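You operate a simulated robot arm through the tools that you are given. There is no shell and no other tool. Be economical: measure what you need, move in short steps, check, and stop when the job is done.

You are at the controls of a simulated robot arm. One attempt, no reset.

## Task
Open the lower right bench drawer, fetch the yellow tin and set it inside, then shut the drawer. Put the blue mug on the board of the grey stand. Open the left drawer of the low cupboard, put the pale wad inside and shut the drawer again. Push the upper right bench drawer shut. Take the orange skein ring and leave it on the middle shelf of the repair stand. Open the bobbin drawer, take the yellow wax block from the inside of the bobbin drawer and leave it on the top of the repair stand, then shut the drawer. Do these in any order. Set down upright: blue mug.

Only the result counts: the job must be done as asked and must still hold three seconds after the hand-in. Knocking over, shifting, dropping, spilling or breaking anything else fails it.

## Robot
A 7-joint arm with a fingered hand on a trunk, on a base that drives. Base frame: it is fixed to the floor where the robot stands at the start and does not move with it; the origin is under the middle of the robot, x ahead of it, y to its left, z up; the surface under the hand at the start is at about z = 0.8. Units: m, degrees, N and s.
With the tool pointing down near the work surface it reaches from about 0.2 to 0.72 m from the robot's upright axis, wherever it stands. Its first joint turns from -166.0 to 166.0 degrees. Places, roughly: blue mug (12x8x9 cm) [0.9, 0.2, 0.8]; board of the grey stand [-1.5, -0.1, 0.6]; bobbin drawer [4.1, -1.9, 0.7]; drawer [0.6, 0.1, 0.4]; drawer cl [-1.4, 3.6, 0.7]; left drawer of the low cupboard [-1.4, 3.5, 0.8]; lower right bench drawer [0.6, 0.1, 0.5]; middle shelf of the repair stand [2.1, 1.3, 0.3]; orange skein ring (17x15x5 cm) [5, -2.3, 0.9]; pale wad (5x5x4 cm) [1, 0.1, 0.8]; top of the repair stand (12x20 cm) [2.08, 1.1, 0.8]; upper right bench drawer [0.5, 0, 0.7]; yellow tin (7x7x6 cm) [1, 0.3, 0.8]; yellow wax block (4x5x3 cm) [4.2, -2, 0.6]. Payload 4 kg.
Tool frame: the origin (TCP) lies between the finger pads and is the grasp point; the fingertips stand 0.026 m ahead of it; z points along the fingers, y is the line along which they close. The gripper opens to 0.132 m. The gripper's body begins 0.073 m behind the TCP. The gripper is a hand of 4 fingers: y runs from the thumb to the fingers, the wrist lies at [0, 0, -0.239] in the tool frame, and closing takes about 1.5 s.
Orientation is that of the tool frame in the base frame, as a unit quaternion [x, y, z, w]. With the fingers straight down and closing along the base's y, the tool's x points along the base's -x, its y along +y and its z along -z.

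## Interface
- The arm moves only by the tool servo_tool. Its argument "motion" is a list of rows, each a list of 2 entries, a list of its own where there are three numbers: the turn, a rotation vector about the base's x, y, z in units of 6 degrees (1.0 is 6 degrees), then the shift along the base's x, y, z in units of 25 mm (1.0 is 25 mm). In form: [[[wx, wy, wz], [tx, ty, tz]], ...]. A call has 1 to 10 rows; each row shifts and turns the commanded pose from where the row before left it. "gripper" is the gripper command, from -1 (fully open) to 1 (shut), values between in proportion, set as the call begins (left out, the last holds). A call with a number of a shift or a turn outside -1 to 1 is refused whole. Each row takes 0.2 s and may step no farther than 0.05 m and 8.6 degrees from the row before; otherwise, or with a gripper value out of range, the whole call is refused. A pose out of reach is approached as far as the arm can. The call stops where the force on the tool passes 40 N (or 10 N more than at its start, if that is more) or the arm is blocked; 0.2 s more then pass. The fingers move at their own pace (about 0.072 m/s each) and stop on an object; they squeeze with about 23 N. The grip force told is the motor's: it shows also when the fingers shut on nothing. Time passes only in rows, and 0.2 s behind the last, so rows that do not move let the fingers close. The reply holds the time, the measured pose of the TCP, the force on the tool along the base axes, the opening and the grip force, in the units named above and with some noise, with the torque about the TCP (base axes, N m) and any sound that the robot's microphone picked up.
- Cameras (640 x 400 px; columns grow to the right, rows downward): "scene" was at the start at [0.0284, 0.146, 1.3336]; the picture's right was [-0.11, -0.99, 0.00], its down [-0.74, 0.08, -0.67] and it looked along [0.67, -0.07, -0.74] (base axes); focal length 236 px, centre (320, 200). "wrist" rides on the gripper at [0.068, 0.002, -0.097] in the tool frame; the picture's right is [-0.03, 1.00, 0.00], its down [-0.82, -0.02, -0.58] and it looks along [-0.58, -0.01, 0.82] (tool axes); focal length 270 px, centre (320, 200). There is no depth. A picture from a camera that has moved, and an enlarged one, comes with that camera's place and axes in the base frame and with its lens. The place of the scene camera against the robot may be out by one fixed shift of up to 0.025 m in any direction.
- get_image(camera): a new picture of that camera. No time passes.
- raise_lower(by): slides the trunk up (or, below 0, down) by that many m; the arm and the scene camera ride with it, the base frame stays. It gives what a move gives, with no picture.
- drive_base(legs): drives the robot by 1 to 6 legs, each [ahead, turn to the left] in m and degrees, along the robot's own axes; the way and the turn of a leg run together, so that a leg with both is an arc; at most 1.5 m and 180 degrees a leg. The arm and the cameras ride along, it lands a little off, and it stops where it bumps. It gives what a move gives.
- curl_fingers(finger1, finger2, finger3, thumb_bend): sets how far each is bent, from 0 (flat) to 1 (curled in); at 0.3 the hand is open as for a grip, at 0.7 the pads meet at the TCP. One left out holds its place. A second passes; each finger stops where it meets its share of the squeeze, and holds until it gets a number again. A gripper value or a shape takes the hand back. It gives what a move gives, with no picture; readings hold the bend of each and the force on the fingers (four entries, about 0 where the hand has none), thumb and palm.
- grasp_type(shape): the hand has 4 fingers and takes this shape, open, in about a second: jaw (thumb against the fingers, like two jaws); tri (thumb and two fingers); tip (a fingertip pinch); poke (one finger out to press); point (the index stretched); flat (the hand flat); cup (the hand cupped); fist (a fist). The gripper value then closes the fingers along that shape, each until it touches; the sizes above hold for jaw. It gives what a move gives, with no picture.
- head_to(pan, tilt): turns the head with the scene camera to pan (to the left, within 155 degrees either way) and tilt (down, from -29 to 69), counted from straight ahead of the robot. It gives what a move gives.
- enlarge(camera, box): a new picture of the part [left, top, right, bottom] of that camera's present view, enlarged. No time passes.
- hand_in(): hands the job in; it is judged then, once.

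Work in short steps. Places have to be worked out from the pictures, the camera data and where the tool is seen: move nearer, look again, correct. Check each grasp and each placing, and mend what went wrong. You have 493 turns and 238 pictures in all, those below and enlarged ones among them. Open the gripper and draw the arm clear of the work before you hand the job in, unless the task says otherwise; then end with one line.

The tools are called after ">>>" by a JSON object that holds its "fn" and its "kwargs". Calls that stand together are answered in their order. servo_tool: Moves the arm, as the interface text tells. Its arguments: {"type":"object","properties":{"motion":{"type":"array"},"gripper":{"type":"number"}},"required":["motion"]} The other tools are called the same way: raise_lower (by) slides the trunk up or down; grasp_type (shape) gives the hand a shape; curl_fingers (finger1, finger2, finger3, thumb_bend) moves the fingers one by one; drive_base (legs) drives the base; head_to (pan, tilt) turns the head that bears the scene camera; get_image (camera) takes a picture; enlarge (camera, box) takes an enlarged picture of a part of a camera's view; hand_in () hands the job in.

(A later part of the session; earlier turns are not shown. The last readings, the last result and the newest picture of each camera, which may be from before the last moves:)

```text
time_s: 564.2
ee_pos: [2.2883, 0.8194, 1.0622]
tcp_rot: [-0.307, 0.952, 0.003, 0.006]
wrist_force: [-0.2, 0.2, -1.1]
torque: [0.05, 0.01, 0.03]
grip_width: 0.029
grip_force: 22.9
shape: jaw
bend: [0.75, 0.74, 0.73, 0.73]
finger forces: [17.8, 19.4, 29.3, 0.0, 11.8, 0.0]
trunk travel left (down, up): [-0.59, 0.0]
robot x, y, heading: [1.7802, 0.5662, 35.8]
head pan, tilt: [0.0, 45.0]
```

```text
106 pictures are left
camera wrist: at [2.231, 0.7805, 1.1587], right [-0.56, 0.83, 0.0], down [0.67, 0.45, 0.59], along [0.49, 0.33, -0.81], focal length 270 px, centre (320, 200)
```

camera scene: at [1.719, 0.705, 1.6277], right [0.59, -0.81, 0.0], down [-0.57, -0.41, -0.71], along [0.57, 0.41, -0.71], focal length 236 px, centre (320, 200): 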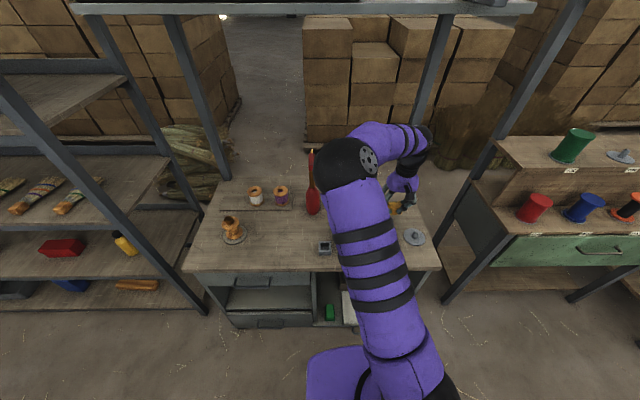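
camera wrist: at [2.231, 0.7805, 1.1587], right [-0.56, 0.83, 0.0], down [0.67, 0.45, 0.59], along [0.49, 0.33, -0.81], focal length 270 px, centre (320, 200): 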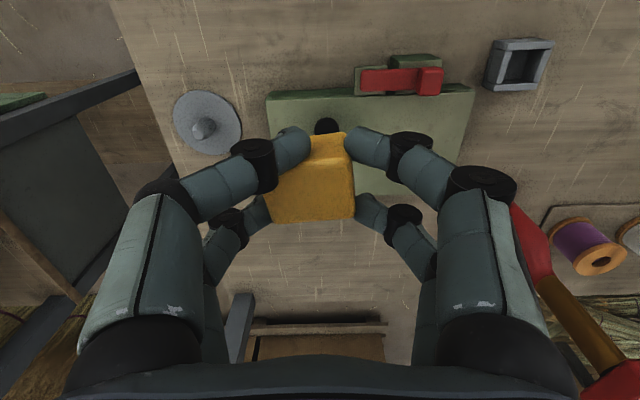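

All the items on the stand are where they were; the block has only shifted slightly in the grip. I'll move it over the free front spot (2.07,1.12).

>>> {"fn": "servo_tool", "kwargs": {"motion": [[[0, 0, 0], [-0.727, 1, 0]], [[0, 0, 0], [-0.727, 1, 0]], [[0, 0, 0], [-0.727, 1, 0]], [[0, 0, 0], [-0.727, 1, 0]], [[0, 0, 0], [-0.727, 1, 0]], [[0, 0, 0], [-0.727, 1, 0]]]}}

>>> {"fn": "servo_tool", "kwargs": {"motion": [[[0, 0, 0], [-0.727, 1, 0]], [[0, 0, 0], [-0.727, 1, 0]], [[0, 0, 0], [-0.727, 1, 0]], [[0, 0, 0], [-0.727, 1, 0]], [[0, 0, 0], [-0.727, 1, 0]], [[0, 0, 0], [-0.727, 1, 0]]]}}

>>> {"fn": "get_image", "kwargs": {"camera": "wrist"}}

>>> {"fn": "get_image", "kwargs": {"camera": "scene"}}

```text
time_s: 565.6
ee_pos: [2.1765, 0.9666, 1.0615]
tcp_rot: [-0.306, 0.952, 0.002, 0.006]
wrist_force: [0.6, -0.5, -0.3]
torque: [0.03, 0.01, 0.05]
grip_width: 0.0286
grip_force: 23.0
shape: jaw
bend: [0.75, 0.74, 0.73, 0.73]
finger forces: [17.8, 19.3, 29.3, 0.0, 11.3, 0.0]
trunk travel left (down, up): [-0.59, 0.0]
robot x, y, heading: [1.7804, 0.5629, 35.9]
head pan, tilt: [0.0, 45.0]
```

```text
time_s: 567.0
ee_pos: [2.0702, 1.1188, 1.0639]
tcp_rot: [-0.307, 0.952, 0.001, 0.006]
wrist_force: [-0.7, -0.4, -0.4]
torque: [0.0, 0.01, -0.02]
grip_width: 0.0285
grip_force: 23.3
shape: jaw
bend: [0.75, 0.74, 0.73, 0.73]
finger forces: [17.6, 19.3, 29.3, 0.0, 11.1, 0.0]
trunk travel left (down, up): [-0.59, 0.0]
robot x, y, heading: [1.7804, 0.5691, 35.7]
head pan, tilt: [0.0, 45.0]
```

```text
105 pictures are left
camera wrist: at [2.0125, 1.0809, 1.1593], right [-0.56, 0.83, 0.0], down [0.67, 0.45, 0.59], along [0.49, 0.33, -0.81], focal length 270 px, centre (320, 200)
```

wrist: 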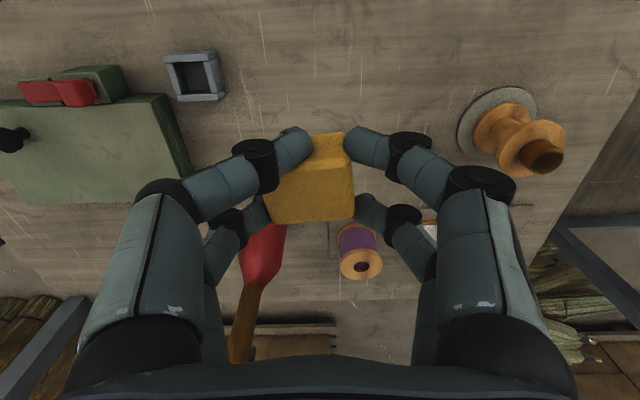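

```text
104 pictures are left
camera scene: at [1.7188, 0.7053, 1.6276], right [0.59, -0.81, 0.0], down [-0.57, -0.41, -0.71], along [0.57, 0.41, -0.71], focal length 236 px, centre (320, 200)
```

scene: 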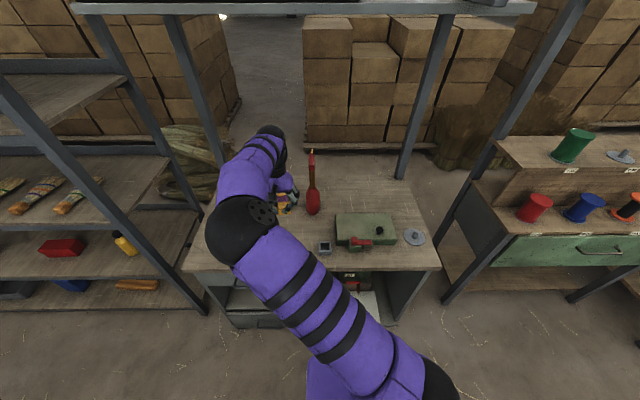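

The landing spot below (image row ≈85) is free. I'll lower toward the top.

>>> {"fn": "servo_tool", "kwargs": {"motion": [[[0, 0, 0], [0, 0, -0.9]], [[0, 0, 0], [0, 0, -0.9]], [[0, 0, 0], [0, 0, -0.9]], [[0, 0, 0], [0, 0, -0.9]], [[0, 0, 0], [0, 0, -0.9]], [[0, 0, 0], [0, 0, -0.7]]]}}

>>> {"fn": "get_image", "kwargs": {"camera": "wrist"}}

>>> {"fn": "servo_tool", "kwargs": {"motion": [[[0, 0, 0], [0, 0, -0.4]], [[0, 0, 0], [0, 0, -0.3]]]}}

```text
time_s: 568.4
ee_pos: [2.0713, 1.1181, 0.9306]
tcp_rot: [-0.307, 0.952, 0.002, 0.007]
wrist_force: [0.9, 0.6, 0.0]
torque: [-0.01, -0.03, -0.02]
grip_width: 0.0283
grip_force: 23.0
shape: jaw
bend: [0.75, 0.74, 0.72, 0.73]
finger forces: [17.6, 19.1, 29.4, 0.0, 11.2, 0.0]
trunk travel left (down, up): [-0.59, 0.0]
robot x, y, heading: [1.7833, 0.564, 35.7]
head pan, tilt: [0.0, 45.0]
```

```text
103 pictures are left
camera wrist: at [2.0136, 1.0812, 1.0284], right [-0.56, 0.83, 0.0], down [0.67, 0.45, 0.59], along [0.49, 0.33, -0.81], focal length 270 px, centre (320, 200)
```

wrist: 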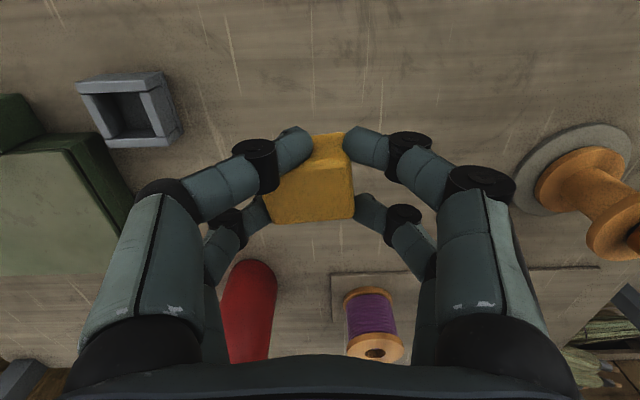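

```text
time_s: 569.0
ee_pos: [2.07, 1.1182, 0.9143]
tcp_rot: [-0.307, 0.952, 0.002, 0.006]
wrist_force: [-0.3, -0.3, 0.3]
torque: [0.02, 0.01, -0.01]
grip_width: 0.0282
grip_force: 23.2
shape: jaw
bend: [0.75, 0.74, 0.72, 0.73]
finger forces: [17.5, 19.2, 29.5, 0.1, 11.2, 0.0]
trunk travel left (down, up): [-0.59, 0.0]
robot x, y, heading: [1.7806, 0.568, 36.0]
head pan, tilt: [0.0, 45.0]
```

>>> {"fn": "servo_tool", "kwargs": {"motion": [[[0, 0, 0], [0, 0, -0.3]], [[0, 0, 0], [0, 0, -0.3]]]}}

>>> {"fn": "servo_tool", "kwargs": {"motion": [[[0, 0, 0], [0, 0, -0.3]], [[0, 0, 0], [0, 0, -0.2]]]}}

>>> {"fn": "servo_tool", "kwargs": {"motion": [[[0, 0, 0], [0, 0, -0.2]], [[0, 0, 0], [0, 0, -0.2]]]}}

```text
time_s: 569.6
ee_pos: [2.0706, 1.1192, 0.8996]
tcp_rot: [-0.307, 0.952, 0.002, 0.007]
wrist_force: [0.0, -0.2, -0.2]
torque: [0.0, 0.05, 0.0]
grip_width: 0.0283
grip_force: 23.6
shape: jaw
bend: [0.75, 0.74, 0.72, 0.73]
finger forces: [17.7, 19.3, 29.5, 0.1, 11.3, 0.0]
trunk travel left (down, up): [-0.59, 0.0]
robot x, y, heading: [1.7816, 0.5649, 35.7]
head pan, tilt: [0.0, 45.0]
```

```text
time_s: 570.2
ee_pos: [2.0694, 1.1193, 0.8871]
tcp_rot: [-0.307, 0.952, 0.002, 0.006]
wrist_force: [0.0, 0.1, -0.7]
torque: [0.01, 0.01, 0.02]
grip_width: 0.0284
grip_force: 23.4
shape: jaw
bend: [0.75, 0.74, 0.72, 0.73]
finger forces: [17.6, 19.2, 29.5, 0.1, 11.1, 0.0]
trunk travel left (down, up): [-0.59, 0.0]
robot x, y, heading: [1.7785, 0.5688, 35.9]
head pan, tilt: [0.0, 45.0]
```

```text
time_s: 570.8
ee_pos: [2.0701, 1.1179, 0.8772]
tcp_rot: [-0.306, 0.952, 0.002, 0.008]
wrist_force: [-0.5, -0.7, -0.2]
torque: [0.03, -0.02, -0.02]
grip_width: 0.0283
grip_force: 23.2
shape: jaw
bend: [0.75, 0.74, 0.72, 0.73]
finger forces: [17.6, 19.2, 29.5, 0.1, 11.2, 0.0]
trunk travel left (down, up): [-0.59, 0.0]
robot x, y, heading: [1.7803, 0.5677, 35.9]
head pan, tilt: [0.0, 45.0]
```

>>> {"fn": "servo_tool", "kwargs": {"motion": [[[0, 0, 0], [0, 0, -0.2]], [[0, 0, 0], [0, 0, -0.2]]]}}

>>> {"fn": "servo_tool", "kwargs": {"motion": [[[0, 0, 0], [0, 0, -0.2]], [[0, 0, 0], [0, 0, -0.2]]]}}

>>> {"fn": "get_image", "kwargs": {"camera": "wrist"}}

```text
time_s: 571.4
ee_pos: [2.0701, 1.1193, 0.8673]
tcp_rot: [-0.307, 0.952, 0.003, 0.006]
wrist_force: [0.1, 0.0, -0.8]
torque: [0.01, -0.02, -0.01]
grip_width: 0.0285
grip_force: 22.8
shape: jaw
bend: [0.75, 0.74, 0.72, 0.73]
finger forces: [17.6, 19.2, 29.6, 0.0, 11.3, 0.0]
trunk travel left (down, up): [-0.59, 0.0]
robot x, y, heading: [1.7795, 0.5651, 36.0]
head pan, tilt: [0.0, 45.0]
```

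```text
time_s: 572.0
ee_pos: [2.0691, 1.118, 0.8582]
tcp_rot: [-0.307, 0.952, 0.002, 0.006]
wrist_force: [-0.1, 0.2, 0.0]
torque: [0.03, 0.0, 0.0]
grip_width: 0.0282
grip_force: 23.2
shape: jaw
bend: [0.75, 0.74, 0.72, 0.73]
finger forces: [17.6, 19.2, 29.5, 0.1, 11.3, 0.0]
trunk travel left (down, up): [-0.59, 0.0]
robot x, y, heading: [1.7859, 0.5667, 35.9]
head pan, tilt: [0.0, 45.0]
```

```text
102 pictures are left
camera wrist: at [2.0125, 1.0803, 0.9538], right [-0.56, 0.83, 0.0], down [0.67, 0.45, 0.59], along [0.49, 0.33, -0.81], focal length 270 px, centre (320, 200)
```

wrist: 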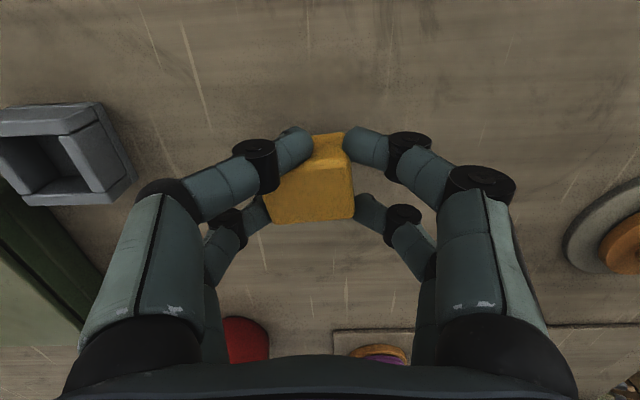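

>>> {"fn": "servo_tool", "kwargs": {"motion": [[[0, 0, 0], [0, 0, -0.2]], [[0, 0, 0], [0, 0, -0.2]]]}}

>>> {"fn": "servo_tool", "kwargs": {"motion": [[[0, 0, 0], [0, 0, -0.2]], [[0, 0, 0], [0, 0, -0.2]]]}}

>>> {"fn": "servo_tool", "kwargs": {"motion": [[[0, 0, 0], [0, 0, -0.2]], [[0, 0, 0], [0, 0, -0.2]]]}}

```text
time_s: 572.6
ee_pos: [2.0701, 1.119, 0.8458]
tcp_rot: [-0.307, 0.952, 0.002, 0.007]
wrist_force: [-0.5, -0.1, -0.9]
torque: [0.0, 0.03, 0.02]
grip_width: 0.0282
grip_force: 22.9
shape: jaw
bend: [0.75, 0.74, 0.72, 0.73]
finger forces: [17.6, 19.2, 29.6, 0.1, 11.3, 0.0]
trunk travel left (down, up): [-0.59, 0.0]
robot x, y, heading: [1.7824, 0.5688, 35.7]
head pan, tilt: [0.0, 45.0]
```

```text
time_s: 573.2
ee_pos: [2.0695, 1.1188, 0.8383]
tcp_rot: [-0.306, 0.952, 0.003, 0.007]
wrist_force: [-0.3, 0.2, 6.1]
torque: [-0.11, -0.16, -0.02]
grip_width: 0.0283
grip_force: 23.0
shape: jaw
bend: [0.75, 0.74, 0.73, 0.74]
finger forces: [17.8, 19.3, 29.4, 0.0, 12.2, 0.0]
trunk travel left (down, up): [-0.59, 0.0]
robot x, y, heading: [1.783, 0.5646, 35.5]
head pan, tilt: [0.0, 45.0]
```

```text
time_s: 573.9
ee_pos: [2.0706, 1.1211, 0.8351]
tcp_rot: [-0.308, 0.951, 0.007, 0.01]
wrist_force: [-2.8, -1.8, 23.4]
torque: [-0.06, -0.45, -0.06]
grip_width: 0.0299
grip_force: 22.9
shape: jaw
bend: [0.75, 0.75, 0.74, 0.74]
finger forces: [18.1, 22.4, 30.8, 0.1, 14.9, 0.0]
trunk travel left (down, up): [-0.59, 0.0]
robot x, y, heading: [1.7811, 0.5683, 35.7]
head pan, tilt: [0.0, 45.0]
stopped in row 2: the force on the tool passed its limit at 42 N (the readings are from after the stop); the commanded pose is now the measured one
```

On the surface. I'll open modestly, settle, and rise.

>>> {"fn": "servo_tool", "kwargs": {"motion": [[[0, 0, 0], [0, 0, 0.1]], [[0, 0, 0], [0, 0, 0]], [[0, 0, 0], [0, 0, 0]], [[0, 0, 0], [0, 0, 0]], [[0, 0, 0], [0, 0, 0]]], "gripper": -0.2}}

>>> {"fn": "servo_tool", "kwargs": {"motion": [[[0, 0, 0], [0, 0, 0.5]], [[0, 0, 0], [0, 0, 0.9]], [[0, 0, 0], [0, 0, 0.9]], [[0, 0, 0], [0, 0, 0.9]], [[0, 0, 0], [0, 0, 0.9]], [[0, 0, 0], [0, 0, 0.9]], [[0, 0, 0], [0, 0, 0.9]], [[0, 0, 0], [0, 0, 0.9]], [[0, 0, 0], [0, 0, 0.9]], [[0, 0, 0], [0, 0, 0.9]]]}}

>>> {"fn": "get_image", "kwargs": {"camera": "wrist"}}

```text
time_s: 575.0
ee_pos: [2.0695, 1.1198, 0.8344]
tcp_rot: [-0.307, 0.952, 0.004, 0.008]
wrist_force: [1.1, 0.1, 0.3]
torque: [-0.02, -0.01, 0.0]
grip_width: 0.0786
grip_force: 0.1
shape: jaw
bend: [0.71, 0.71, 0.71, 0.7]
finger forces: [0.0, 0.1, 0.1, 0.0, 0.1, 0.1]
trunk travel left (down, up): [-0.59, 0.0]
robot x, y, heading: [1.783, 0.5653, 35.6]
head pan, tilt: [0.0, 45.0]
```

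```text
time_s: 577.2
ee_pos: [2.0703, 1.124, 1.0482]
tcp_rot: [-0.307, 0.952, 0.005, 0.008]
wrist_force: [0.0, 0.0, 0.3]
torque: [0.0, 0.01, -0.01]
grip_width: 0.0792
grip_force: 0.0
shape: jaw
bend: [0.71, 0.71, 0.71, 0.7]
finger forces: [0.0, 0.0, 0.0, 0.0, 0.1, 0.1]
trunk travel left (down, up): [-0.59, 0.0]
robot x, y, heading: [1.7812, 0.5662, 35.8]
head pan, tilt: [0.0, 45.0]
```

```text
101 pictures are left
camera wrist: at [2.0128, 1.0832, 1.1443], right [-0.56, 0.83, 0.0], down [0.67, 0.45, 0.59], along [0.49, 0.34, -0.81], focal length 270 px, centre (320, 200)
```

wrist: 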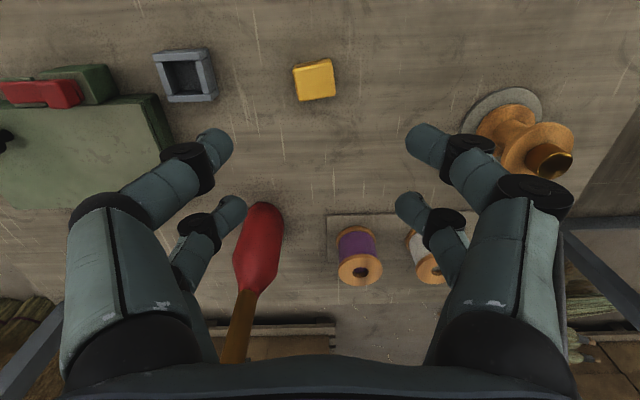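

The wax block is on the top of the repair stand. I'll pull the hand in from the bottle and return to the bobbin drawer.

>>> {"fn": "servo_tool", "kwargs": {"motion": [[[0, 0, 0], [-0.81, -0.58, 0.2]], [[0, 0, 0], [-0.81, -0.58, 0.2]], [[0, 0, 0], [-0.81, -0.58, 0]], [[0, 0, 0], [-0.81, -0.58, 0]], [[0, 0, 0], [-0.6, -0.43, 0]]]}}

>>> {"fn": "drive_base", "kwargs": {"legs": [[0, -96.2], [1.5, 0], [1.5, 0], [0.38, 0]]}}

>>> {"fn": "get_image", "kwargs": {"camera": "scene"}}

```text
time_s: 578.5
ee_pos: [1.9743, 1.051, 1.0586]
tcp_rot: [-0.306, 0.952, 0.004, 0.007]
wrist_force: [-0.7, -0.3, -0.4]
torque: [0.03, 0.03, 0.01]
grip_width: 0.0791
grip_force: 0.1
shape: jaw
bend: [0.71, 0.71, 0.71, 0.7]
finger forces: [0.1, 0.1, 0.1, 0.1, 0.0, 0.0]
trunk travel left (down, up): [-0.59, 0.0]
robot x, y, heading: [1.7793, 0.5695, 36.0]
head pan, tilt: [0.0, 45.0]
```

```text
time_s: 599.3
ee_pos: [3.8641, -2.632, 1.059]
tcp_rot: [0.514, 0.858, -0.003, 0.009]
wrist_force: [-0.6, 0.1, 0.2]
torque: [0.0, 0.0, 0.01]
grip_width: 0.0786
grip_force: 0.2
shape: jaw
bend: [0.71, 0.71, 0.71, 0.7]
finger forces: [0.0, 0.0, 0.1, 0.0, 0.0, 0.0]
trunk travel left (down, up): [-0.59, 0.0]
robot x, y, heading: [3.4072, -2.3763, -61.6]
head pan, tilt: [0.0, 45.0]
```

```text
100 pictures are left
camera scene: at [3.5627, -2.3203, 1.6276], right [-0.88, -0.47, 0.0], down [-0.34, 0.62, -0.71], along [0.33, -0.62, -0.71], focal length 236 px, centre (320, 200)
```

scene: 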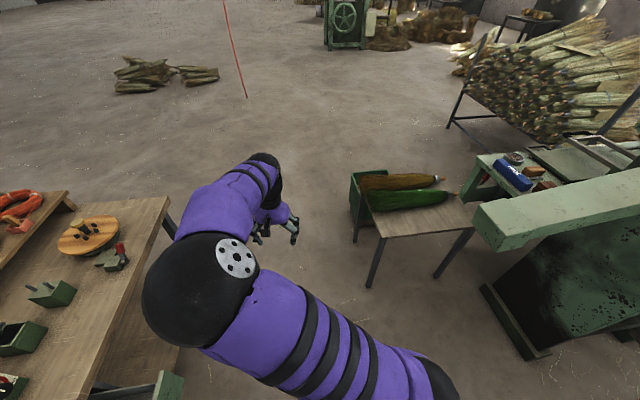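

I'll shift a little forward before turning (so that the rear clears the rack), then face the table.

>>> {"fn": "drive_base", "kwargs": {"legs": [[0.13, 0], [0, 97.2]]}}

>>> {"fn": "head_to", "kwargs": {"pan": 10, "tilt": 50}}

>>> {"fn": "get_image", "kwargs": {"camera": "scene"}}

>>> {"fn": "get_image", "kwargs": {"camera": "wrist"}}

```text
time_s: 605.0
ee_pos: [3.6842, -2.0131, 1.0584]
tcp_rot: [-0.286, 0.958, 0.003, 0.008]
wrist_force: [0.1, -0.2, 0.5]
torque: [0.02, -0.06, -0.02]
grip_width: 0.0789
grip_force: 0.0
shape: jaw
bend: [0.71, 0.71, 0.71, 0.7]
finger forces: [0.0, 0.1, 0.0, 0.1, 0.0, 0.0]
trunk travel left (down, up): [-0.59, 0.0]
robot x, y, heading: [3.4706, -2.4901, 33.4]
head pan, tilt: [0.0, 45.0]
```

```text
time_s: 605.8
ee_pos: [3.6839, -2.0131, 1.0584]
tcp_rot: [-0.286, 0.958, 0.004, 0.008]
wrist_force: [-0.2, 0.0, 0.4]
torque: [0.01, 0.02, -0.02]
grip_width: 0.0788
grip_force: 0.0
shape: jaw
bend: [0.71, 0.71, 0.71, 0.7]
finger forces: [0.0, 0.1, 0.1, 0.0, 0.0, 0.0]
trunk travel left (down, up): [-0.59, 0.0]
robot x, y, heading: [3.4697, -2.4892, 33.2]
head pan, tilt: [10.0, 50.0]
```

```text
99 pictures are left
camera scene: at [3.4013, -2.3399, 1.6208], right [0.69, -0.73, 0.0], down [-0.56, -0.53, -0.64], along [0.47, 0.44, -0.77], focal length 236 px, centre (320, 200)
```

scene: 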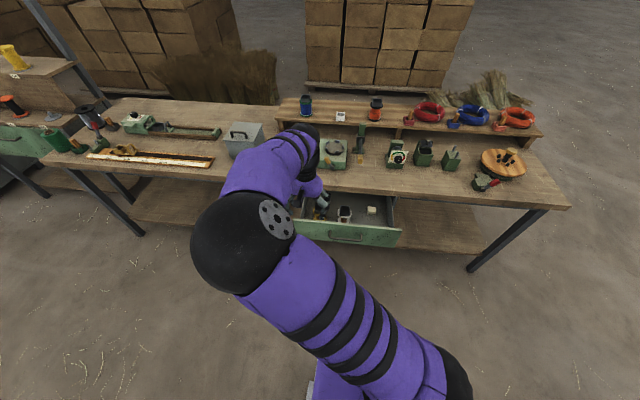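

```text
98 pictures are left
camera wrist: at [3.6253, -2.0492, 1.1547], right [-0.53, 0.85, 0.0], down [0.69, 0.42, 0.59], along [0.5, 0.31, -0.81], focal length 270 px, centre (320, 200)
```

wrist: 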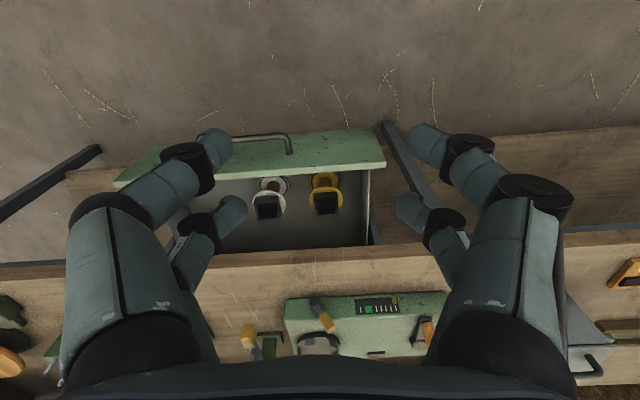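

I'm set with the drawer's bar near n≈1.94. I'll first push with the hand pointing down at s≈3.905: close the jaws, align, and lower in front of the panel.

>>> {"fn": "servo_tool", "kwargs": {"motion": [[[0, 0, 0.4], [0.84, -0.62, 0]], [[0, 0, 0], [0.84, -0.62, 0]], [[0, 0, 0], [0.84, -0.62, 0]], [[0, 0, 0], [0.84, -0.62, 0]], [[0, 0, 0], [0.84, -0.62, 0]]], "gripper": 1}}

>>> {"fn": "raise_lower", "kwargs": {"by": -0.37}}

>>> {"fn": "get_image", "kwargs": {"camera": "wrist"}}

>>> {"fn": "get_image", "kwargs": {"camera": "scene"}}

```text
time_s: 607.0
ee_pos: [3.7891, -2.0908, 1.0578]
tcp_rot: [-0.305, 0.952, 0.004, 0.008]
wrist_force: [-0.2, -0.4, -0.4]
torque: [-0.03, 0.01, 0.02]
grip_width: 0.0
grip_force: 22.9
shape: jaw
bend: [0.62, 0.63, 0.63, 0.7]
finger forces: [0.0, 0.1, 0.1, 0.0, 0.0, 0.0]
trunk travel left (down, up): [-0.59, 0.0]
robot x, y, heading: [3.4651, -2.4902, 33.4]
head pan, tilt: [10.0, 50.0]
```

```text
time_s: 610.5
ee_pos: [3.7882, -2.0902, 0.6871]
tcp_rot: [-0.306, 0.952, 0.004, 0.008]
wrist_force: [0.4, -0.5, 0.4]
torque: [0.04, 0.02, 0.01]
grip_width: 0.0
grip_force: 23.0
shape: jaw
bend: [0.62, 0.63, 0.63, 0.7]
finger forces: [0.0, 0.0, 0.1, 0.0, 0.1, 0.0]
trunk travel left (down, up): [-0.22, 0.37]
robot x, y, heading: [3.4683, -2.4898, 33.1]
head pan, tilt: [10.0, 50.0]
```

```text
97 pictures are left
camera wrist: at [3.7315, -2.1283, 0.7836], right [-0.56, 0.83, 0.0], down [0.67, 0.45, 0.59], along [0.49, 0.34, -0.81], focal length 270 px, centre (320, 200)
```

wrist: 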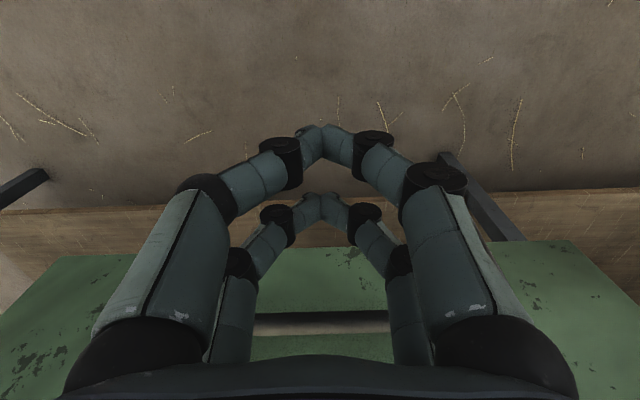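

```text
96 pictures are left
camera scene: at [3.4013, -2.3399, 1.2508], right [0.69, -0.73, 0.0], down [-0.56, -0.53, -0.64], along [0.47, 0.44, -0.77], focal length 236 px, centre (320, 200)
```

scene: 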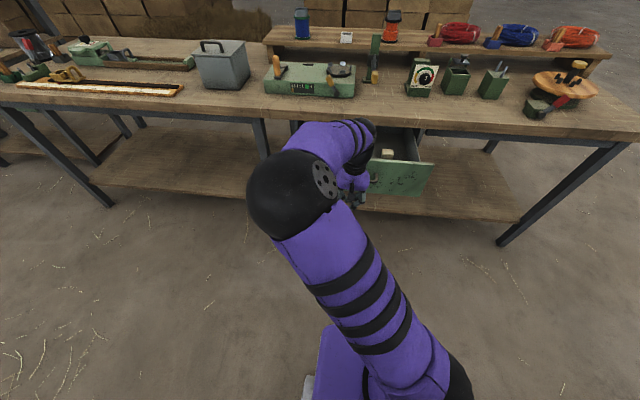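

The hand is in front of the bar. I'll push inward about 0.19 m, stopping short of the table edge.

>>> {"fn": "servo_tool", "kwargs": {"motion": [[[0, 0, 0], [0.6, 0.43, 0]], [[0, 0, 0], [0.6, 0.43, 0]], [[0, 0, 0], [0.6, 0.43, 0]], [[0, 0, 0], [0.6, 0.43, 0]], [[0, 0, 0], [0.6, 0.43, 0]], [[0, 0, 0], [0.6, 0.43, 0]], [[0, 0, 0], [0.6, 0.43, 0]], [[0, 0, 0], [0.6, 0.43, 0]]]}}

>>> {"fn": "get_image", "kwargs": {"camera": "wrist"}}

```text
time_s: 612.3
ee_pos: [3.9089, -2.0036, 0.6872]
tcp_rot: [-0.305, 0.952, 0.005, 0.007]
wrist_force: [-0.3, 0.1, 0.0]
torque: [0.01, -0.01, -0.01]
grip_width: 0.0
grip_force: 23.3
shape: jaw
bend: [0.62, 0.63, 0.63, 0.7]
finger forces: [0.0, 0.0, 0.0, 0.0, 0.1, 0.0]
trunk travel left (down, up): [-0.22, 0.37]
robot x, y, heading: [3.4711, -2.4914, 33.5]
head pan, tilt: [10.0, 50.0]
```

```text
95 pictures are left
camera wrist: at [3.8517, -2.0419, 0.7837], right [-0.56, 0.83, 0.0], down [0.67, 0.45, 0.59], along [0.49, 0.33, -0.81], focal length 270 px, centre (320, 200)
```

wrist: 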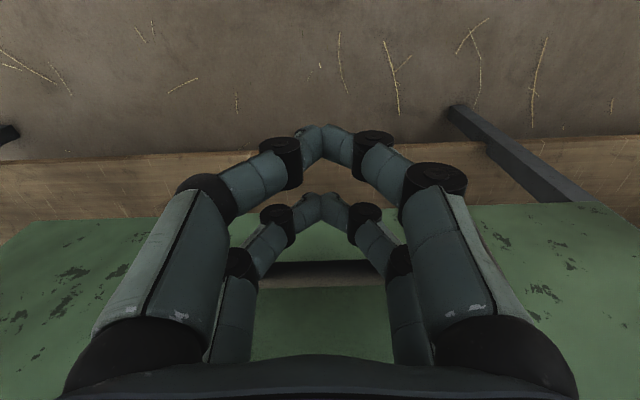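

>>> {"fn": "servo_tool", "kwargs": {"motion": [[[0, 0, 0], [0.6, 0.43, 0]], [[0, 0, 0], [0.6, 0.43, 0]], [[0, 0, 0], [0.5, 0.36, 0]]]}}

>>> {"fn": "servo_tool", "kwargs": {"motion": [[[0, 0, 0], [-0.81, -0.58, 0]], [[0, 0, 0], [-0.81, -0.58, 0]], [[0, 0, 0], [-0.81, -0.58, 0]], [[0, 0, 0], [-0.81, -0.58, 0]], [[0, 0, 0], [-0.81, -0.58, 0]], [[0, 0, 0], [-0.81, -0.58, 0]]]}}

>>> {"fn": "get_image", "kwargs": {"camera": "wrist"}}

```text
time_s: 613.1
ee_pos: [3.9526, -1.9746, 0.6894]
tcp_rot: [-0.306, 0.952, 0.004, 0.009]
wrist_force: [0.9, 0.8, 0.4]
torque: [0.03, 0.01, -0.01]
grip_width: 0.0
grip_force: 22.9
shape: jaw
bend: [0.62, 0.63, 0.63, 0.7]
finger forces: [0.0, 0.1, 0.1, 0.0, 0.1, 0.0]
trunk travel left (down, up): [-0.22, 0.37]
robot x, y, heading: [3.4684, -2.4921, 33.4]
head pan, tilt: [10.0, 50.0]
```

```text
time_s: 614.5
ee_pos: [3.8302, -2.0606, 0.686]
tcp_rot: [-0.306, 0.952, 0.004, 0.008]
wrist_force: [0.3, 0.4, -1.2]
torque: [-0.03, 0.04, 0.04]
grip_width: 0.0001
grip_force: 22.6
shape: jaw
bend: [0.62, 0.63, 0.63, 0.7]
finger forces: [0.0, 0.0, 0.1, 0.1, 0.0, 0.0]
trunk travel left (down, up): [-0.22, 0.37]
robot x, y, heading: [3.471, -2.4876, 33.5]
head pan, tilt: [10.0, 50.0]
```

```text
94 pictures are left
camera wrist: at [3.7729, -2.0987, 0.7819], right [-0.56, 0.83, 0.0], down [0.67, 0.45, 0.59], along [0.49, 0.34, -0.81], focal length 270 px, centre (320, 200)
```

wrist: 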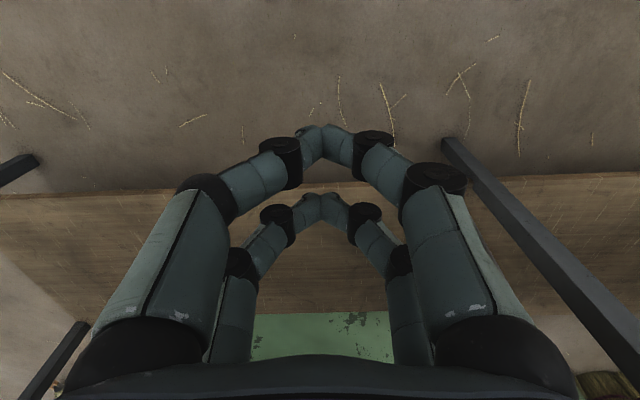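

Now I'll curl into a fist and tilt horizontal to push the last few centimetres.

>>> {"fn": "curl_fingers", "kwargs": {"finger1": 1, "finger2": 1, "finger3": 1}}

>>> {"fn": "curl_fingers", "kwargs": {"thumb_bend": 1}}

>>> {"fn": "servo_tool", "kwargs": {"motion": [[[0.58, -0.81, 0], [0.2, 0.14, 0]], [[0.58, -0.81, 0], [0.2, 0.14, 0]], [[0.58, -0.81, 0], [0.2, 0.14, 0]], [[0.58, -0.81, 0], [0, 0, 0]], [[0.58, -0.81, 0], [0, 0, 0]], [[0.58, -0.81, 0], [0, 0, 0]], [[0.58, -0.81, 0], [0, 0, 0]], [[0.58, -0.81, 0], [0, 0, 0]], [[0.58, -0.81, 0], [0, 0, 0]], [[0.58, -0.81, 0], [0, 0, 0]]]}}

>>> {"fn": "servo_tool", "kwargs": {"motion": [[[0.58, -0.81, 0], [0, 0, 0]], [[0.58, -0.81, 0], [0, 0, 0]], [[0.58, -0.81, 0], [0, 0, 0]], [[0.58, -0.81, 0], [0, 0, 0]], [[0.58, -0.81, 0], [0, 0, 0]]]}}

>>> {"fn": "get_image", "kwargs": {"camera": "wrist"}}

```text
time_s: 615.5
ee_pos: [3.8297, -2.061, 0.6852]
tcp_rot: [-0.306, 0.952, 0.004, 0.008]
wrist_force: [0.0, 0.3, -0.2]
torque: [0.0, 0.0, 0.01]
grip_width: 0.0
grip_force: 0.0
shape: fingers
bend: [0.66, 0.73, 0.73, 0.74]
finger forces: [0.0, 0.1, 0.1, 0.1, 0.1, 0.0]
trunk travel left (down, up): [-0.22, 0.37]
robot x, y, heading: [3.4698, -2.4889, 33.3]
head pan, tilt: [10.0, 50.0]
```

```text
time_s: 616.5
ee_pos: [3.8302, -2.0607, 0.6855]
tcp_rot: [-0.305, 0.952, 0.005, 0.009]
wrist_force: [-1.0, 0.3, 0.5]
torque: [-0.01, -0.01, 0.03]
grip_width: 0.0059
grip_force: 0.0
shape: fingers
bend: [0.96, 0.73, 0.73, 1.0]
finger forces: [0.0, 0.0, 0.0, 0.0, 0.1, 0.0]
trunk travel left (down, up): [-0.22, 0.37]
robot x, y, heading: [3.4689, -2.489, 33.2]
head pan, tilt: [10.0, 50.0]
```

```text
time_s: 618.7
ee_pos: [3.8444, -2.0493, 0.6873]
tcp_rot: [-0.265, 0.82, 0.156, 0.482]
wrist_force: [0.4, -0.4, 0.1]
torque: [0.0, -0.03, 0.02]
grip_width: 0.0058
grip_force: 0.1
shape: fingers
bend: [0.96, 0.73, 0.73, 1.0]
finger forces: [0.0, 0.0, 0.0, 0.0, 0.1, 0.0]
trunk travel left (down, up): [-0.22, 0.37]
robot x, y, heading: [3.4681, -2.4896, 33.3]
head pan, tilt: [10.0, 50.0]
```

```text
time_s: 619.9
ee_pos: [3.8449, -2.0497, 0.6882]
tcp_rot: [-0.216, 0.669, 0.218, 0.677]
wrist_force: [0.4, -0.4, -0.4]
torque: [-0.04, 0.02, 0.04]
grip_width: 0.0057
grip_force: 0.2
shape: fingers
bend: [0.96, 0.73, 0.73, 1.0]
finger forces: [0.0, 0.0, 0.1, 0.0, 0.0, 0.0]
trunk travel left (down, up): [-0.22, 0.37]
robot x, y, heading: [3.4675, -2.4896, 33.4]
head pan, tilt: [10.0, 50.0]
```

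```text
93 pictures are left
camera wrist: at [3.767, -2.1032, 0.6189], right [-0.59, 0.81, 0.03], down [-0.47, -0.36, 0.81], along [0.66, 0.46, 0.59], focal length 270 px, centre (320, 200)
```

wrist: 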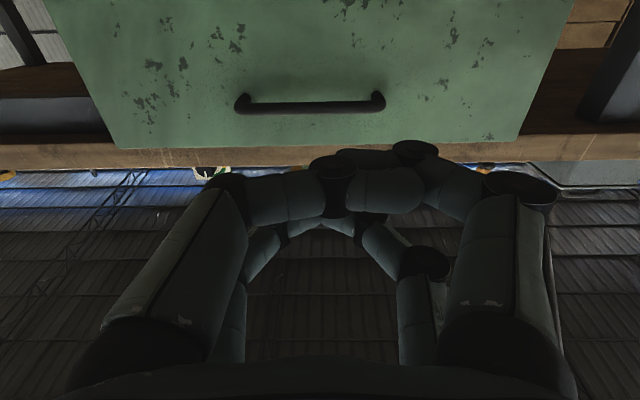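

The fingers jammed half-curled. I'll re-form the fist cleanly.

>>> {"fn": "grasp_type", "kwargs": {"shape": "fist"}}

>>> {"fn": "curl_fingers", "kwargs": {"finger1": 1, "finger2": 1, "finger3": 1, "thumb_bend": 1}}

>>> {"fn": "get_image", "kwargs": {"camera": "wrist"}}

```text
time_s: 620.8
ee_pos: [3.8453, -2.0499, 0.6874]
tcp_rot: [-0.216, 0.669, 0.218, 0.677]
wrist_force: [-0.4, -0.4, 0.1]
torque: [-0.02, 0.01, 0.02]
grip_width: 0.0
grip_force: 0.0
shape: fist
bend: [0.84, 1.0, 1.0, 0.87]
finger forces: [0.1, 0.0, 0.1, 0.0, 0.1, 0.0]
trunk travel left (down, up): [-0.22, 0.37]
robot x, y, heading: [3.4729, -2.4865, 33.6]
head pan, tilt: [10.0, 50.0]
```

```text
time_s: 621.8
ee_pos: [3.8453, -2.0481, 0.6878]
tcp_rot: [-0.215, 0.669, 0.218, 0.677]
wrist_force: [0.3, -0.7, -0.5]
torque: [0.01, -0.01, 0.02]
grip_width: 0.0097
grip_force: 0.0
shape: fingers
bend: [0.96, 1.0, 0.9, 1.0]
finger forces: [0.0, 0.0, 0.1, 0.0, 0.0, 0.0]
trunk travel left (down, up): [-0.22, 0.37]
robot x, y, heading: [3.471, -2.4928, 33.5]
head pan, tilt: [10.0, 50.0]
```

```text
92 pictures are left
camera wrist: at [3.7669, -2.1031, 0.6187], right [-0.59, 0.81, 0.03], down [-0.46, -0.36, 0.81], along [0.66, 0.46, 0.59], focal length 270 px, centre (320, 200)
```

wrist: 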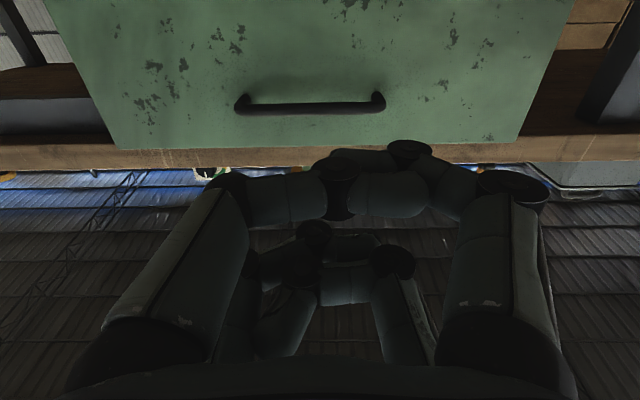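

The fist is level with the bar. I'll push to the stop.

>>> {"fn": "servo_tool", "kwargs": {"motion": [[[0, 0, 0], [0.81, 0.58, 0]], [[0, 0, 0], [0.81, 0.58, 0]], [[0, 0, 0], [0.81, 0.58, 0]], [[0, 0, 0], [0.6, 0.43, 0]], [[0, 0, 0], [0.4, 0.29, 0]], [[0, 0, 0], [0.4, 0.29, 0]], [[0, 0, 0], [0.3, 0.22, 0]], [[0, 0, 0], [0.3, 0.22, 0]], [[0, 0, 0], [0.3, 0.22, 0]], [[0, 0, 0], [0.3, 0.22, 0]]]}}

>>> {"fn": "get_image", "kwargs": {"camera": "wrist"}}

```text
time_s: 624.0
ee_pos: [3.9704, -1.959, 0.6882]
tcp_rot: [-0.216, 0.668, 0.218, 0.678]
wrist_force: [0.0, 0.6, -0.1]
torque: [0.0, -0.01, -0.01]
grip_width: 0.0096
grip_force: 0.0
shape: fingers
bend: [0.96, 1.0, 0.9, 1.0]
finger forces: [0.0, 0.0, 0.1, 0.1, 0.0, 0.0]
trunk travel left (down, up): [-0.22, 0.37]
robot x, y, heading: [3.4678, -2.4891, 33.1]
head pan, tilt: [10.0, 50.0]
```

```text
91 pictures are left
camera wrist: at [3.8918, -2.012, 0.6189], right [-0.59, 0.81, 0.03], down [-0.46, -0.36, 0.81], along [0.66, 0.46, 0.59], focal length 270 px, centre (320, 200)
```

wrist: 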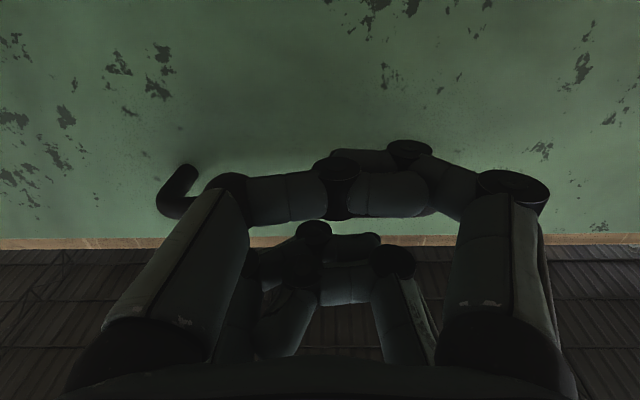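

>>> {"fn": "servo_tool", "kwargs": {"motion": [[[0, 0, 0], [0.3, 0.22, 0]], [[0, 0, 0], [0.3, 0.22, 0]], [[0, 0, 0], [0.3, 0.22, 0]], [[0, 0, 0], [0.3, 0.22, 0]], [[0, 0, 0], [0.3, 0.22, 0]], [[0, 0, 0], [0.3, 0.22, 0]], [[0, 0, 0], [0.3, 0.22, 0]], [[0, 0, 0], [0.3, 0.22, 0]]]}}

>>> {"fn": "get_image", "kwargs": {"camera": "wrist"}}

```text
time_s: 625.0
ee_pos: [3.9953, -1.9413, 0.6919]
tcp_rot: [-0.214, 0.666, 0.22, 0.68]
wrist_force: [-15.5, -12.0, 14.2]
torque: [0.12, -0.18, -0.03]
grip_width: 0.0098
grip_force: 14.6
shape: fingers
bend: [0.96, 1.0, 0.91, 1.0]
finger forces: [0.0, 0.1, 28.0, 0.0, 0.0, 0.0]
trunk travel left (down, up): [-0.22, 0.37]
robot x, y, heading: [3.4703, -2.4863, 33.7]
head pan, tilt: [10.0, 50.0]
stopped in row 4: the force on the tool passed its limit at 44 N (the readings are from after the stop); the commanded pose is now the measured one
```

```text
90 pictures are left
camera wrist: at [3.9181, -1.9932, 0.6224], right [-0.59, 0.81, 0.03], down [-0.47, -0.37, 0.8], along [0.66, 0.46, 0.59], focal length 270 px, centre (320, 200)
```

wrist: 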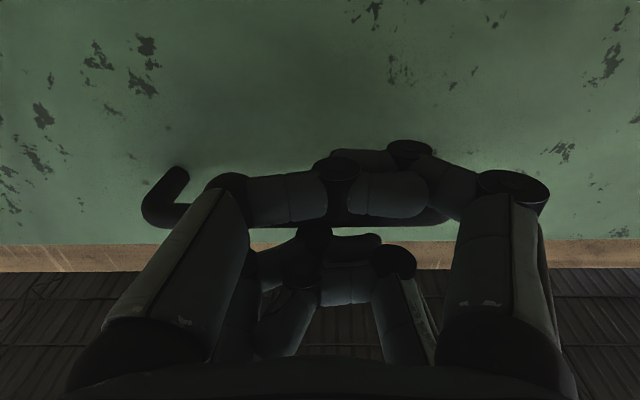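

Stopped at 44 N with the fist against the panel, just below the bar. I'll dip slightly and withdraw, checking that the drawer stays.

>>> {"fn": "servo_tool", "kwargs": {"motion": [[[0, 0, 0], [-0.05, -0.04, -0.35]], [[0, 0, 0], [-0.1, -0.07, -0.35]], [[0, 0, 0], [-0.3, -0.22, 0]]]}}

>>> {"fn": "servo_tool", "kwargs": {"motion": [[[0, 0, 0], [-0.5, -0.36, 0]], [[0, 0, 0], [-0.81, -0.58, 0]], [[0, 0, 0], [-0.81, -0.58, 0]], [[0, 0, 0], [-0.81, -0.58, 0]], [[0, 0, 0], [-0.81, -0.58, 0]], [[0, 0, 0], [-0.81, -0.58, 0]]]}}

>>> {"fn": "get_image", "kwargs": {"camera": "wrist"}}

>>> {"fn": "get_image", "kwargs": {"camera": "scene"}}

```text
time_s: 625.4
ee_pos: [3.9959, -1.9403, 0.6917]
tcp_rot: [-0.212, 0.661, 0.224, 0.685]
wrist_force: [-19.8, -16.9, 13.7]
torque: [0.1, -0.16, -0.09]
grip_width: 0.0097
grip_force: 16.0
shape: fingers
bend: [0.96, 1.0, 0.91, 1.0]
finger forces: [0.0, 0.0, 32.5, 0.0, 0.1, 0.1]
trunk travel left (down, up): [-0.22, 0.37]
robot x, y, heading: [3.4682, -2.4893, 33.4]
head pan, tilt: [10.0, 50.0]
stopped in row 2: the force on the tool passed its limit at 44 N (the readings are from after the stop); the commanded pose is now the measured one
```

```text
time_s: 626.8
ee_pos: [3.8827, -2.0216, 0.686]
tcp_rot: [-0.214, 0.663, 0.222, 0.682]
wrist_force: [1.4, -0.4, -0.3]
torque: [0.01, -0.02, 0.0]
grip_width: 0.0096
grip_force: 0.2
shape: fingers
bend: [0.96, 1.0, 0.9, 1.0]
finger forces: [0.0, 0.1, 0.0, 0.0, 0.0, 0.0]
trunk travel left (down, up): [-0.22, 0.37]
robot x, y, heading: [3.468, -2.4867, 33.5]
head pan, tilt: [10.0, 50.0]
```

```text
89 pictures are left
camera wrist: at [3.8061, -2.0739, 0.6168], right [-0.59, 0.81, 0.03], down [-0.47, -0.37, 0.8], along [0.66, 0.46, 0.6], focal length 270 px, centre (320, 200)
```

wrist: 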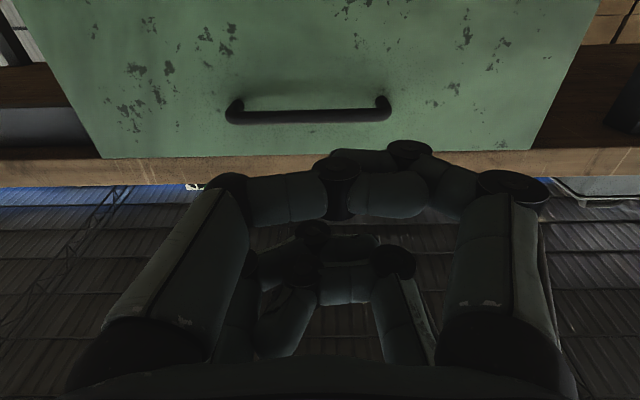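

```text
88 pictures are left
camera scene: at [3.4013, -2.3399, 1.2508], right [0.69, -0.73, 0.0], down [-0.56, -0.53, -0.64], along [0.47, 0.44, -0.77], focal length 236 px, centre (320, 200)
```

scene: 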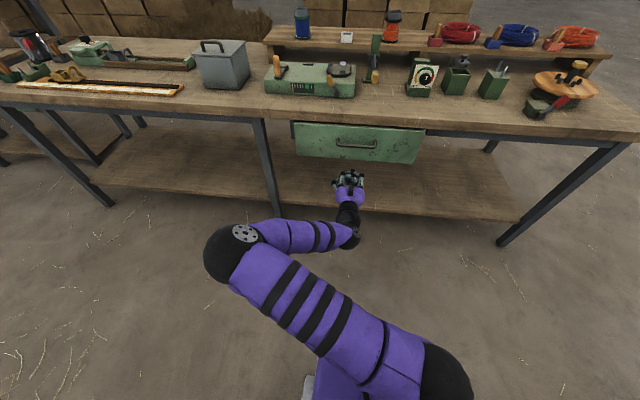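

>>> {"fn": "enlarge", "kwargs": {"camera": "scene", "box": [250, 90, 470, 190]}}

```text
2.91 times, centred on (360, 140) of scene
camera zoom: at [3.4013, -2.3399, 1.2508], right [0.69, -0.73, 0.0], down [-0.56, -0.53, -0.64], along [0.47, 0.44, -0.77], focal length 686 px, centre (204, 374)
```

zoom: 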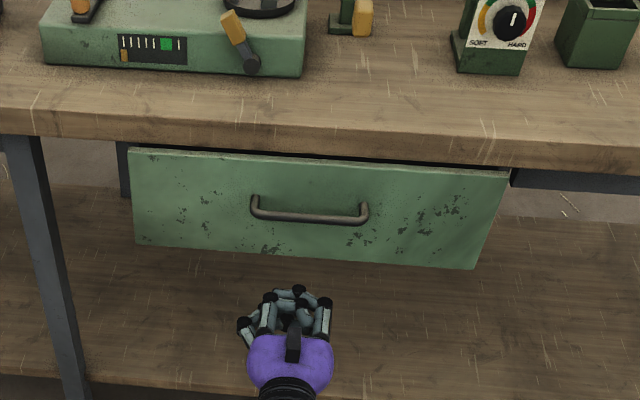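

The drawer is closed (bar back at n≈2.125). Next is the ring: raise, point the tool down, open the jaw, and drive round to the table's right end.

>>> {"fn": "raise_lower", "kwargs": {"by": 0.37}}

>>> {"fn": "servo_tool", "kwargs": {"motion": [[[-0.58, 0.81, 0], [0, 0, 0.3]], [[-0.58, 0.81, 0], [0, 0, 0.3]], [[-0.58, 0.81, 0], [0, 0, 0.3]], [[-0.58, 0.81, 0], [0, 0, 0.3]], [[-0.58, 0.81, 0], [0, 0, 0]], [[-0.58, 0.81, 0], [0, 0, 0]], [[-0.58, 0.81, 0], [0, 0, 0]], [[-0.58, 0.81, 0], [0, 0, 0]], [[-0.58, 0.81, 0], [0, 0, 0]], [[-0.58, 0.81, 0], [0, 0, 0]]]}}

>>> {"fn": "servo_tool", "kwargs": {"motion": [[[-0.58, 0.81, 0], [0, 0, 0]], [[-0.58, 0.81, 0], [0, 0, 0]], [[-0.58, 0.81, 0], [0, 0, 0]], [[-0.58, 0.81, 0], [0, 0, 0]], [[-0.58, 0.81, 0], [0, 0, 0]]]}}

>>> {"fn": "grasp_type", "kwargs": {"shape": "jaw"}}

>>> {"fn": "drive_base", "kwargs": {"legs": [[0.2, 2], [0, -90], [1.46, 0]]}}

>>> {"fn": "head_to", "kwargs": {"pan": 50, "tilt": 35}}

>>> {"fn": "get_image", "kwargs": {"camera": "scene"}}

```text
time_s: 630.4
ee_pos: [3.8834, -2.0211, 1.0579]
tcp_rot: [-0.213, 0.663, 0.222, 0.682]
wrist_force: [-0.1, 0.1, -0.7]
torque: [0.01, 0.02, 0.03]
grip_width: 0.0095
grip_force: 0.0
shape: fingers
bend: [0.96, 1.0, 0.9, 1.0]
finger forces: [0.0, 0.0, 0.1, 0.1, 0.0, 0.0]
trunk travel left (down, up): [-0.59, 0.0]
robot x, y, heading: [3.4739, -2.4925, 33.3]
head pan, tilt: [10.0, 50.0]
```

```text
time_s: 632.6
ee_pos: [3.8835, -2.0215, 1.0873]
tcp_rot: [-0.293, 0.916, 0.086, 0.26]
wrist_force: [0.0, 0.4, -0.1]
torque: [-0.01, 0.0, -0.01]
grip_width: 0.0098
grip_force: 0.0
shape: fingers
bend: [0.96, 1.0, 0.9, 1.0]
finger forces: [0.1, 0.0, 0.0, 0.0, 0.0, 0.1]
trunk travel left (down, up): [-0.59, 0.0]
robot x, y, heading: [3.473, -2.488, 33.5]
head pan, tilt: [10.0, 50.0]
```

```text
time_s: 633.8
ee_pos: [3.8841, -2.0215, 1.0878]
tcp_rot: [-0.304, 0.952, 0.009, 0.015]
wrist_force: [-0.3, 0.0, 0.6]
torque: [-0.03, -0.01, -0.03]
grip_width: 0.0095
grip_force: 0.1
shape: fingers
bend: [0.96, 1.0, 0.9, 1.0]
finger forces: [0.0, 0.1, 0.0, 0.1, 0.1, 0.0]
trunk travel left (down, up): [-0.59, 0.0]
robot x, y, heading: [3.4709, -2.4884, 33.6]
head pan, tilt: [10.0, 50.0]
```

```text
time_s: 634.7
ee_pos: [3.8844, -2.0216, 1.087]
tcp_rot: [-0.304, 0.953, 0.007, 0.016]
wrist_force: [0.3, 1.0, 0.7]
torque: [-0.02, 0.01, -0.02]
grip_width: 0.1319
grip_force: 0.1
shape: jaw
bend: [0.3, 0.3, 0.3, 0.3]
finger forces: [0.0, 0.0, 0.0, 0.0, 0.0, 0.1]
trunk travel left (down, up): [-0.59, 0.0]
robot x, y, heading: [3.4722, -2.4902, 33.2]
head pan, tilt: [10.0, 50.0]
```

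```text
time_s: 647.4
ee_pos: [5.0064, -3.9438, 1.0869]
tcp_rot: [0.432, 0.902, -0.005, 0.017]
wrist_force: [0.8, 1.1, 0.8]
torque: [0.01, 0.0, -0.02]
grip_width: 0.1321
grip_force: 0.1
shape: jaw
bend: [0.3, 0.3, 0.3, 0.3]
finger forces: [0.0, 0.0, 0.0, 0.0, 0.1, 0.0]
trunk travel left (down, up): [-0.59, 0.0]
robot x, y, heading: [4.5124, -3.5556, -53.2]
head pan, tilt: [10.0, 50.0]
```

```text
time_s: 648.5
ee_pos: [5.0081, -3.9438, 1.087]
tcp_rot: [0.432, 0.902, -0.006, 0.018]
wrist_force: [0.0, -0.6, -1.2]
torque: [-0.03, -0.04, 0.01]
grip_width: 0.1319
grip_force: 0.1
shape: jaw
bend: [0.3, 0.3, 0.3, 0.3]
finger forces: [0.0, 0.0, 0.0, 0.0, 0.0, 0.1]
trunk travel left (down, up): [-0.59, 0.0]
robot x, y, heading: [4.5145, -3.5562, -53.2]
head pan, tilt: [50.0, 35.0]
```

```text
86 pictures are left
camera scene: at [4.699, -3.4222, 1.6425], right [-0.06, -1.0, 0.0], down [-0.57, 0.03, -0.82], along [0.82, -0.05, -0.57], focal length 236 px, centre (320, 200)
```

scene: 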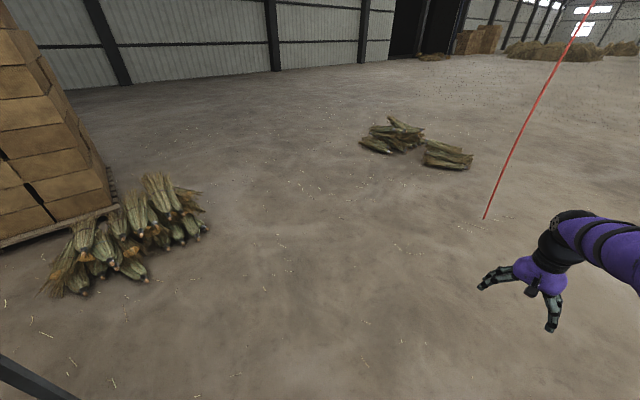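

Open floor here. I'll turn to the bench-normal heading, go forward to n≈2.65, and face the table end.

>>> {"fn": "drive_base", "kwargs": {"legs": [[0, 88.8], [1.05, 0], [0, 90]]}}

>>> {"fn": "head_to", "kwargs": {"pan": 0, "tilt": 40}}

>>> {"fn": "get_image", "kwargs": {"camera": "scene"}}

>>> {"fn": "get_image", "kwargs": {"camera": "wrist"}}

```text
time_s: 662.1
ee_pos: [4.9348, -2.5402, 1.087]
tcp_rot: [0.879, -0.477, -0.017, -0.006]
wrist_force: [0.1, -0.5, 0.3]
torque: [0.0, 0.0, 0.02]
grip_width: 0.1322
grip_force: 0.0
shape: jaw
bend: [0.3, 0.3, 0.3, 0.3]
finger forces: [0.1, 0.1, 0.0, 0.0, 0.0, 0.1]
trunk travel left (down, up): [-0.59, 0.0]
robot x, y, heading: [5.3844, -2.9727, 120.8]
head pan, tilt: [50.0, 35.0]
```

```text
time_s: 663.3
ee_pos: [4.9353, -2.539, 1.0874]
tcp_rot: [0.879, -0.476, -0.016, -0.007]
wrist_force: [-0.1, 0.8, 0.3]
torque: [0.03, -0.01, -0.03]
grip_width: 0.1321
grip_force: 0.0
shape: jaw
bend: [0.3, 0.3, 0.3, 0.3]
finger forces: [0.0, 0.0, 0.0, 0.0, 0.1, 0.0]
trunk travel left (down, up): [-0.59, 0.0]
robot x, y, heading: [5.3819, -2.9751, 121.3]
head pan, tilt: [0.0, 40.0]
```

```text
85 pictures are left
camera scene: at [5.2511, -3.0288, 1.6349], right [0.86, 0.52, 0.0], down [0.33, -0.55, -0.77], along [-0.4, 0.66, -0.64], focal length 236 px, centre (320, 200)
```

scene: 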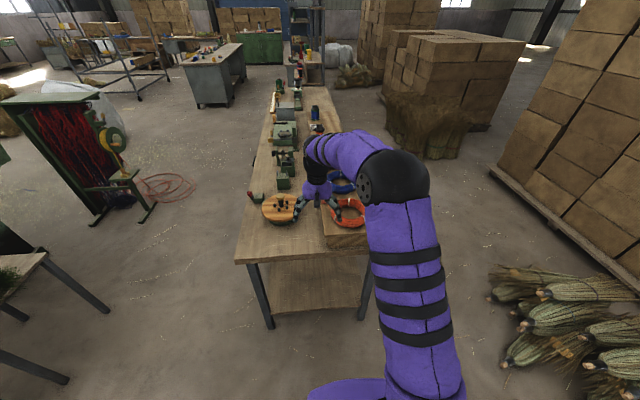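

```text
84 pictures are left
camera wrist: at [4.9737, -2.5995, 1.1822], right [-0.85, -0.52, 0.01], down [-0.41, 0.68, 0.61], along [-0.32, 0.51, -0.8], focal length 270 px, centre (320, 200)
```

wrist: 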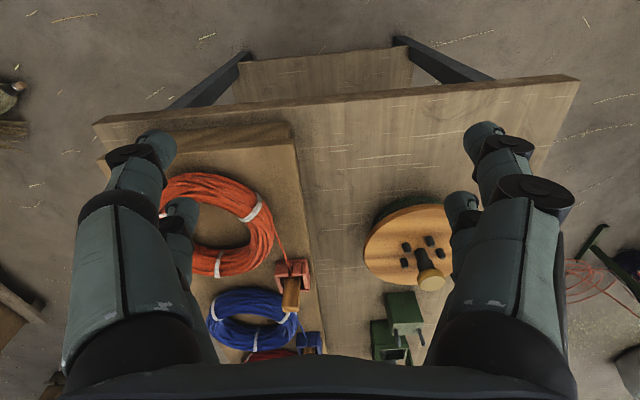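

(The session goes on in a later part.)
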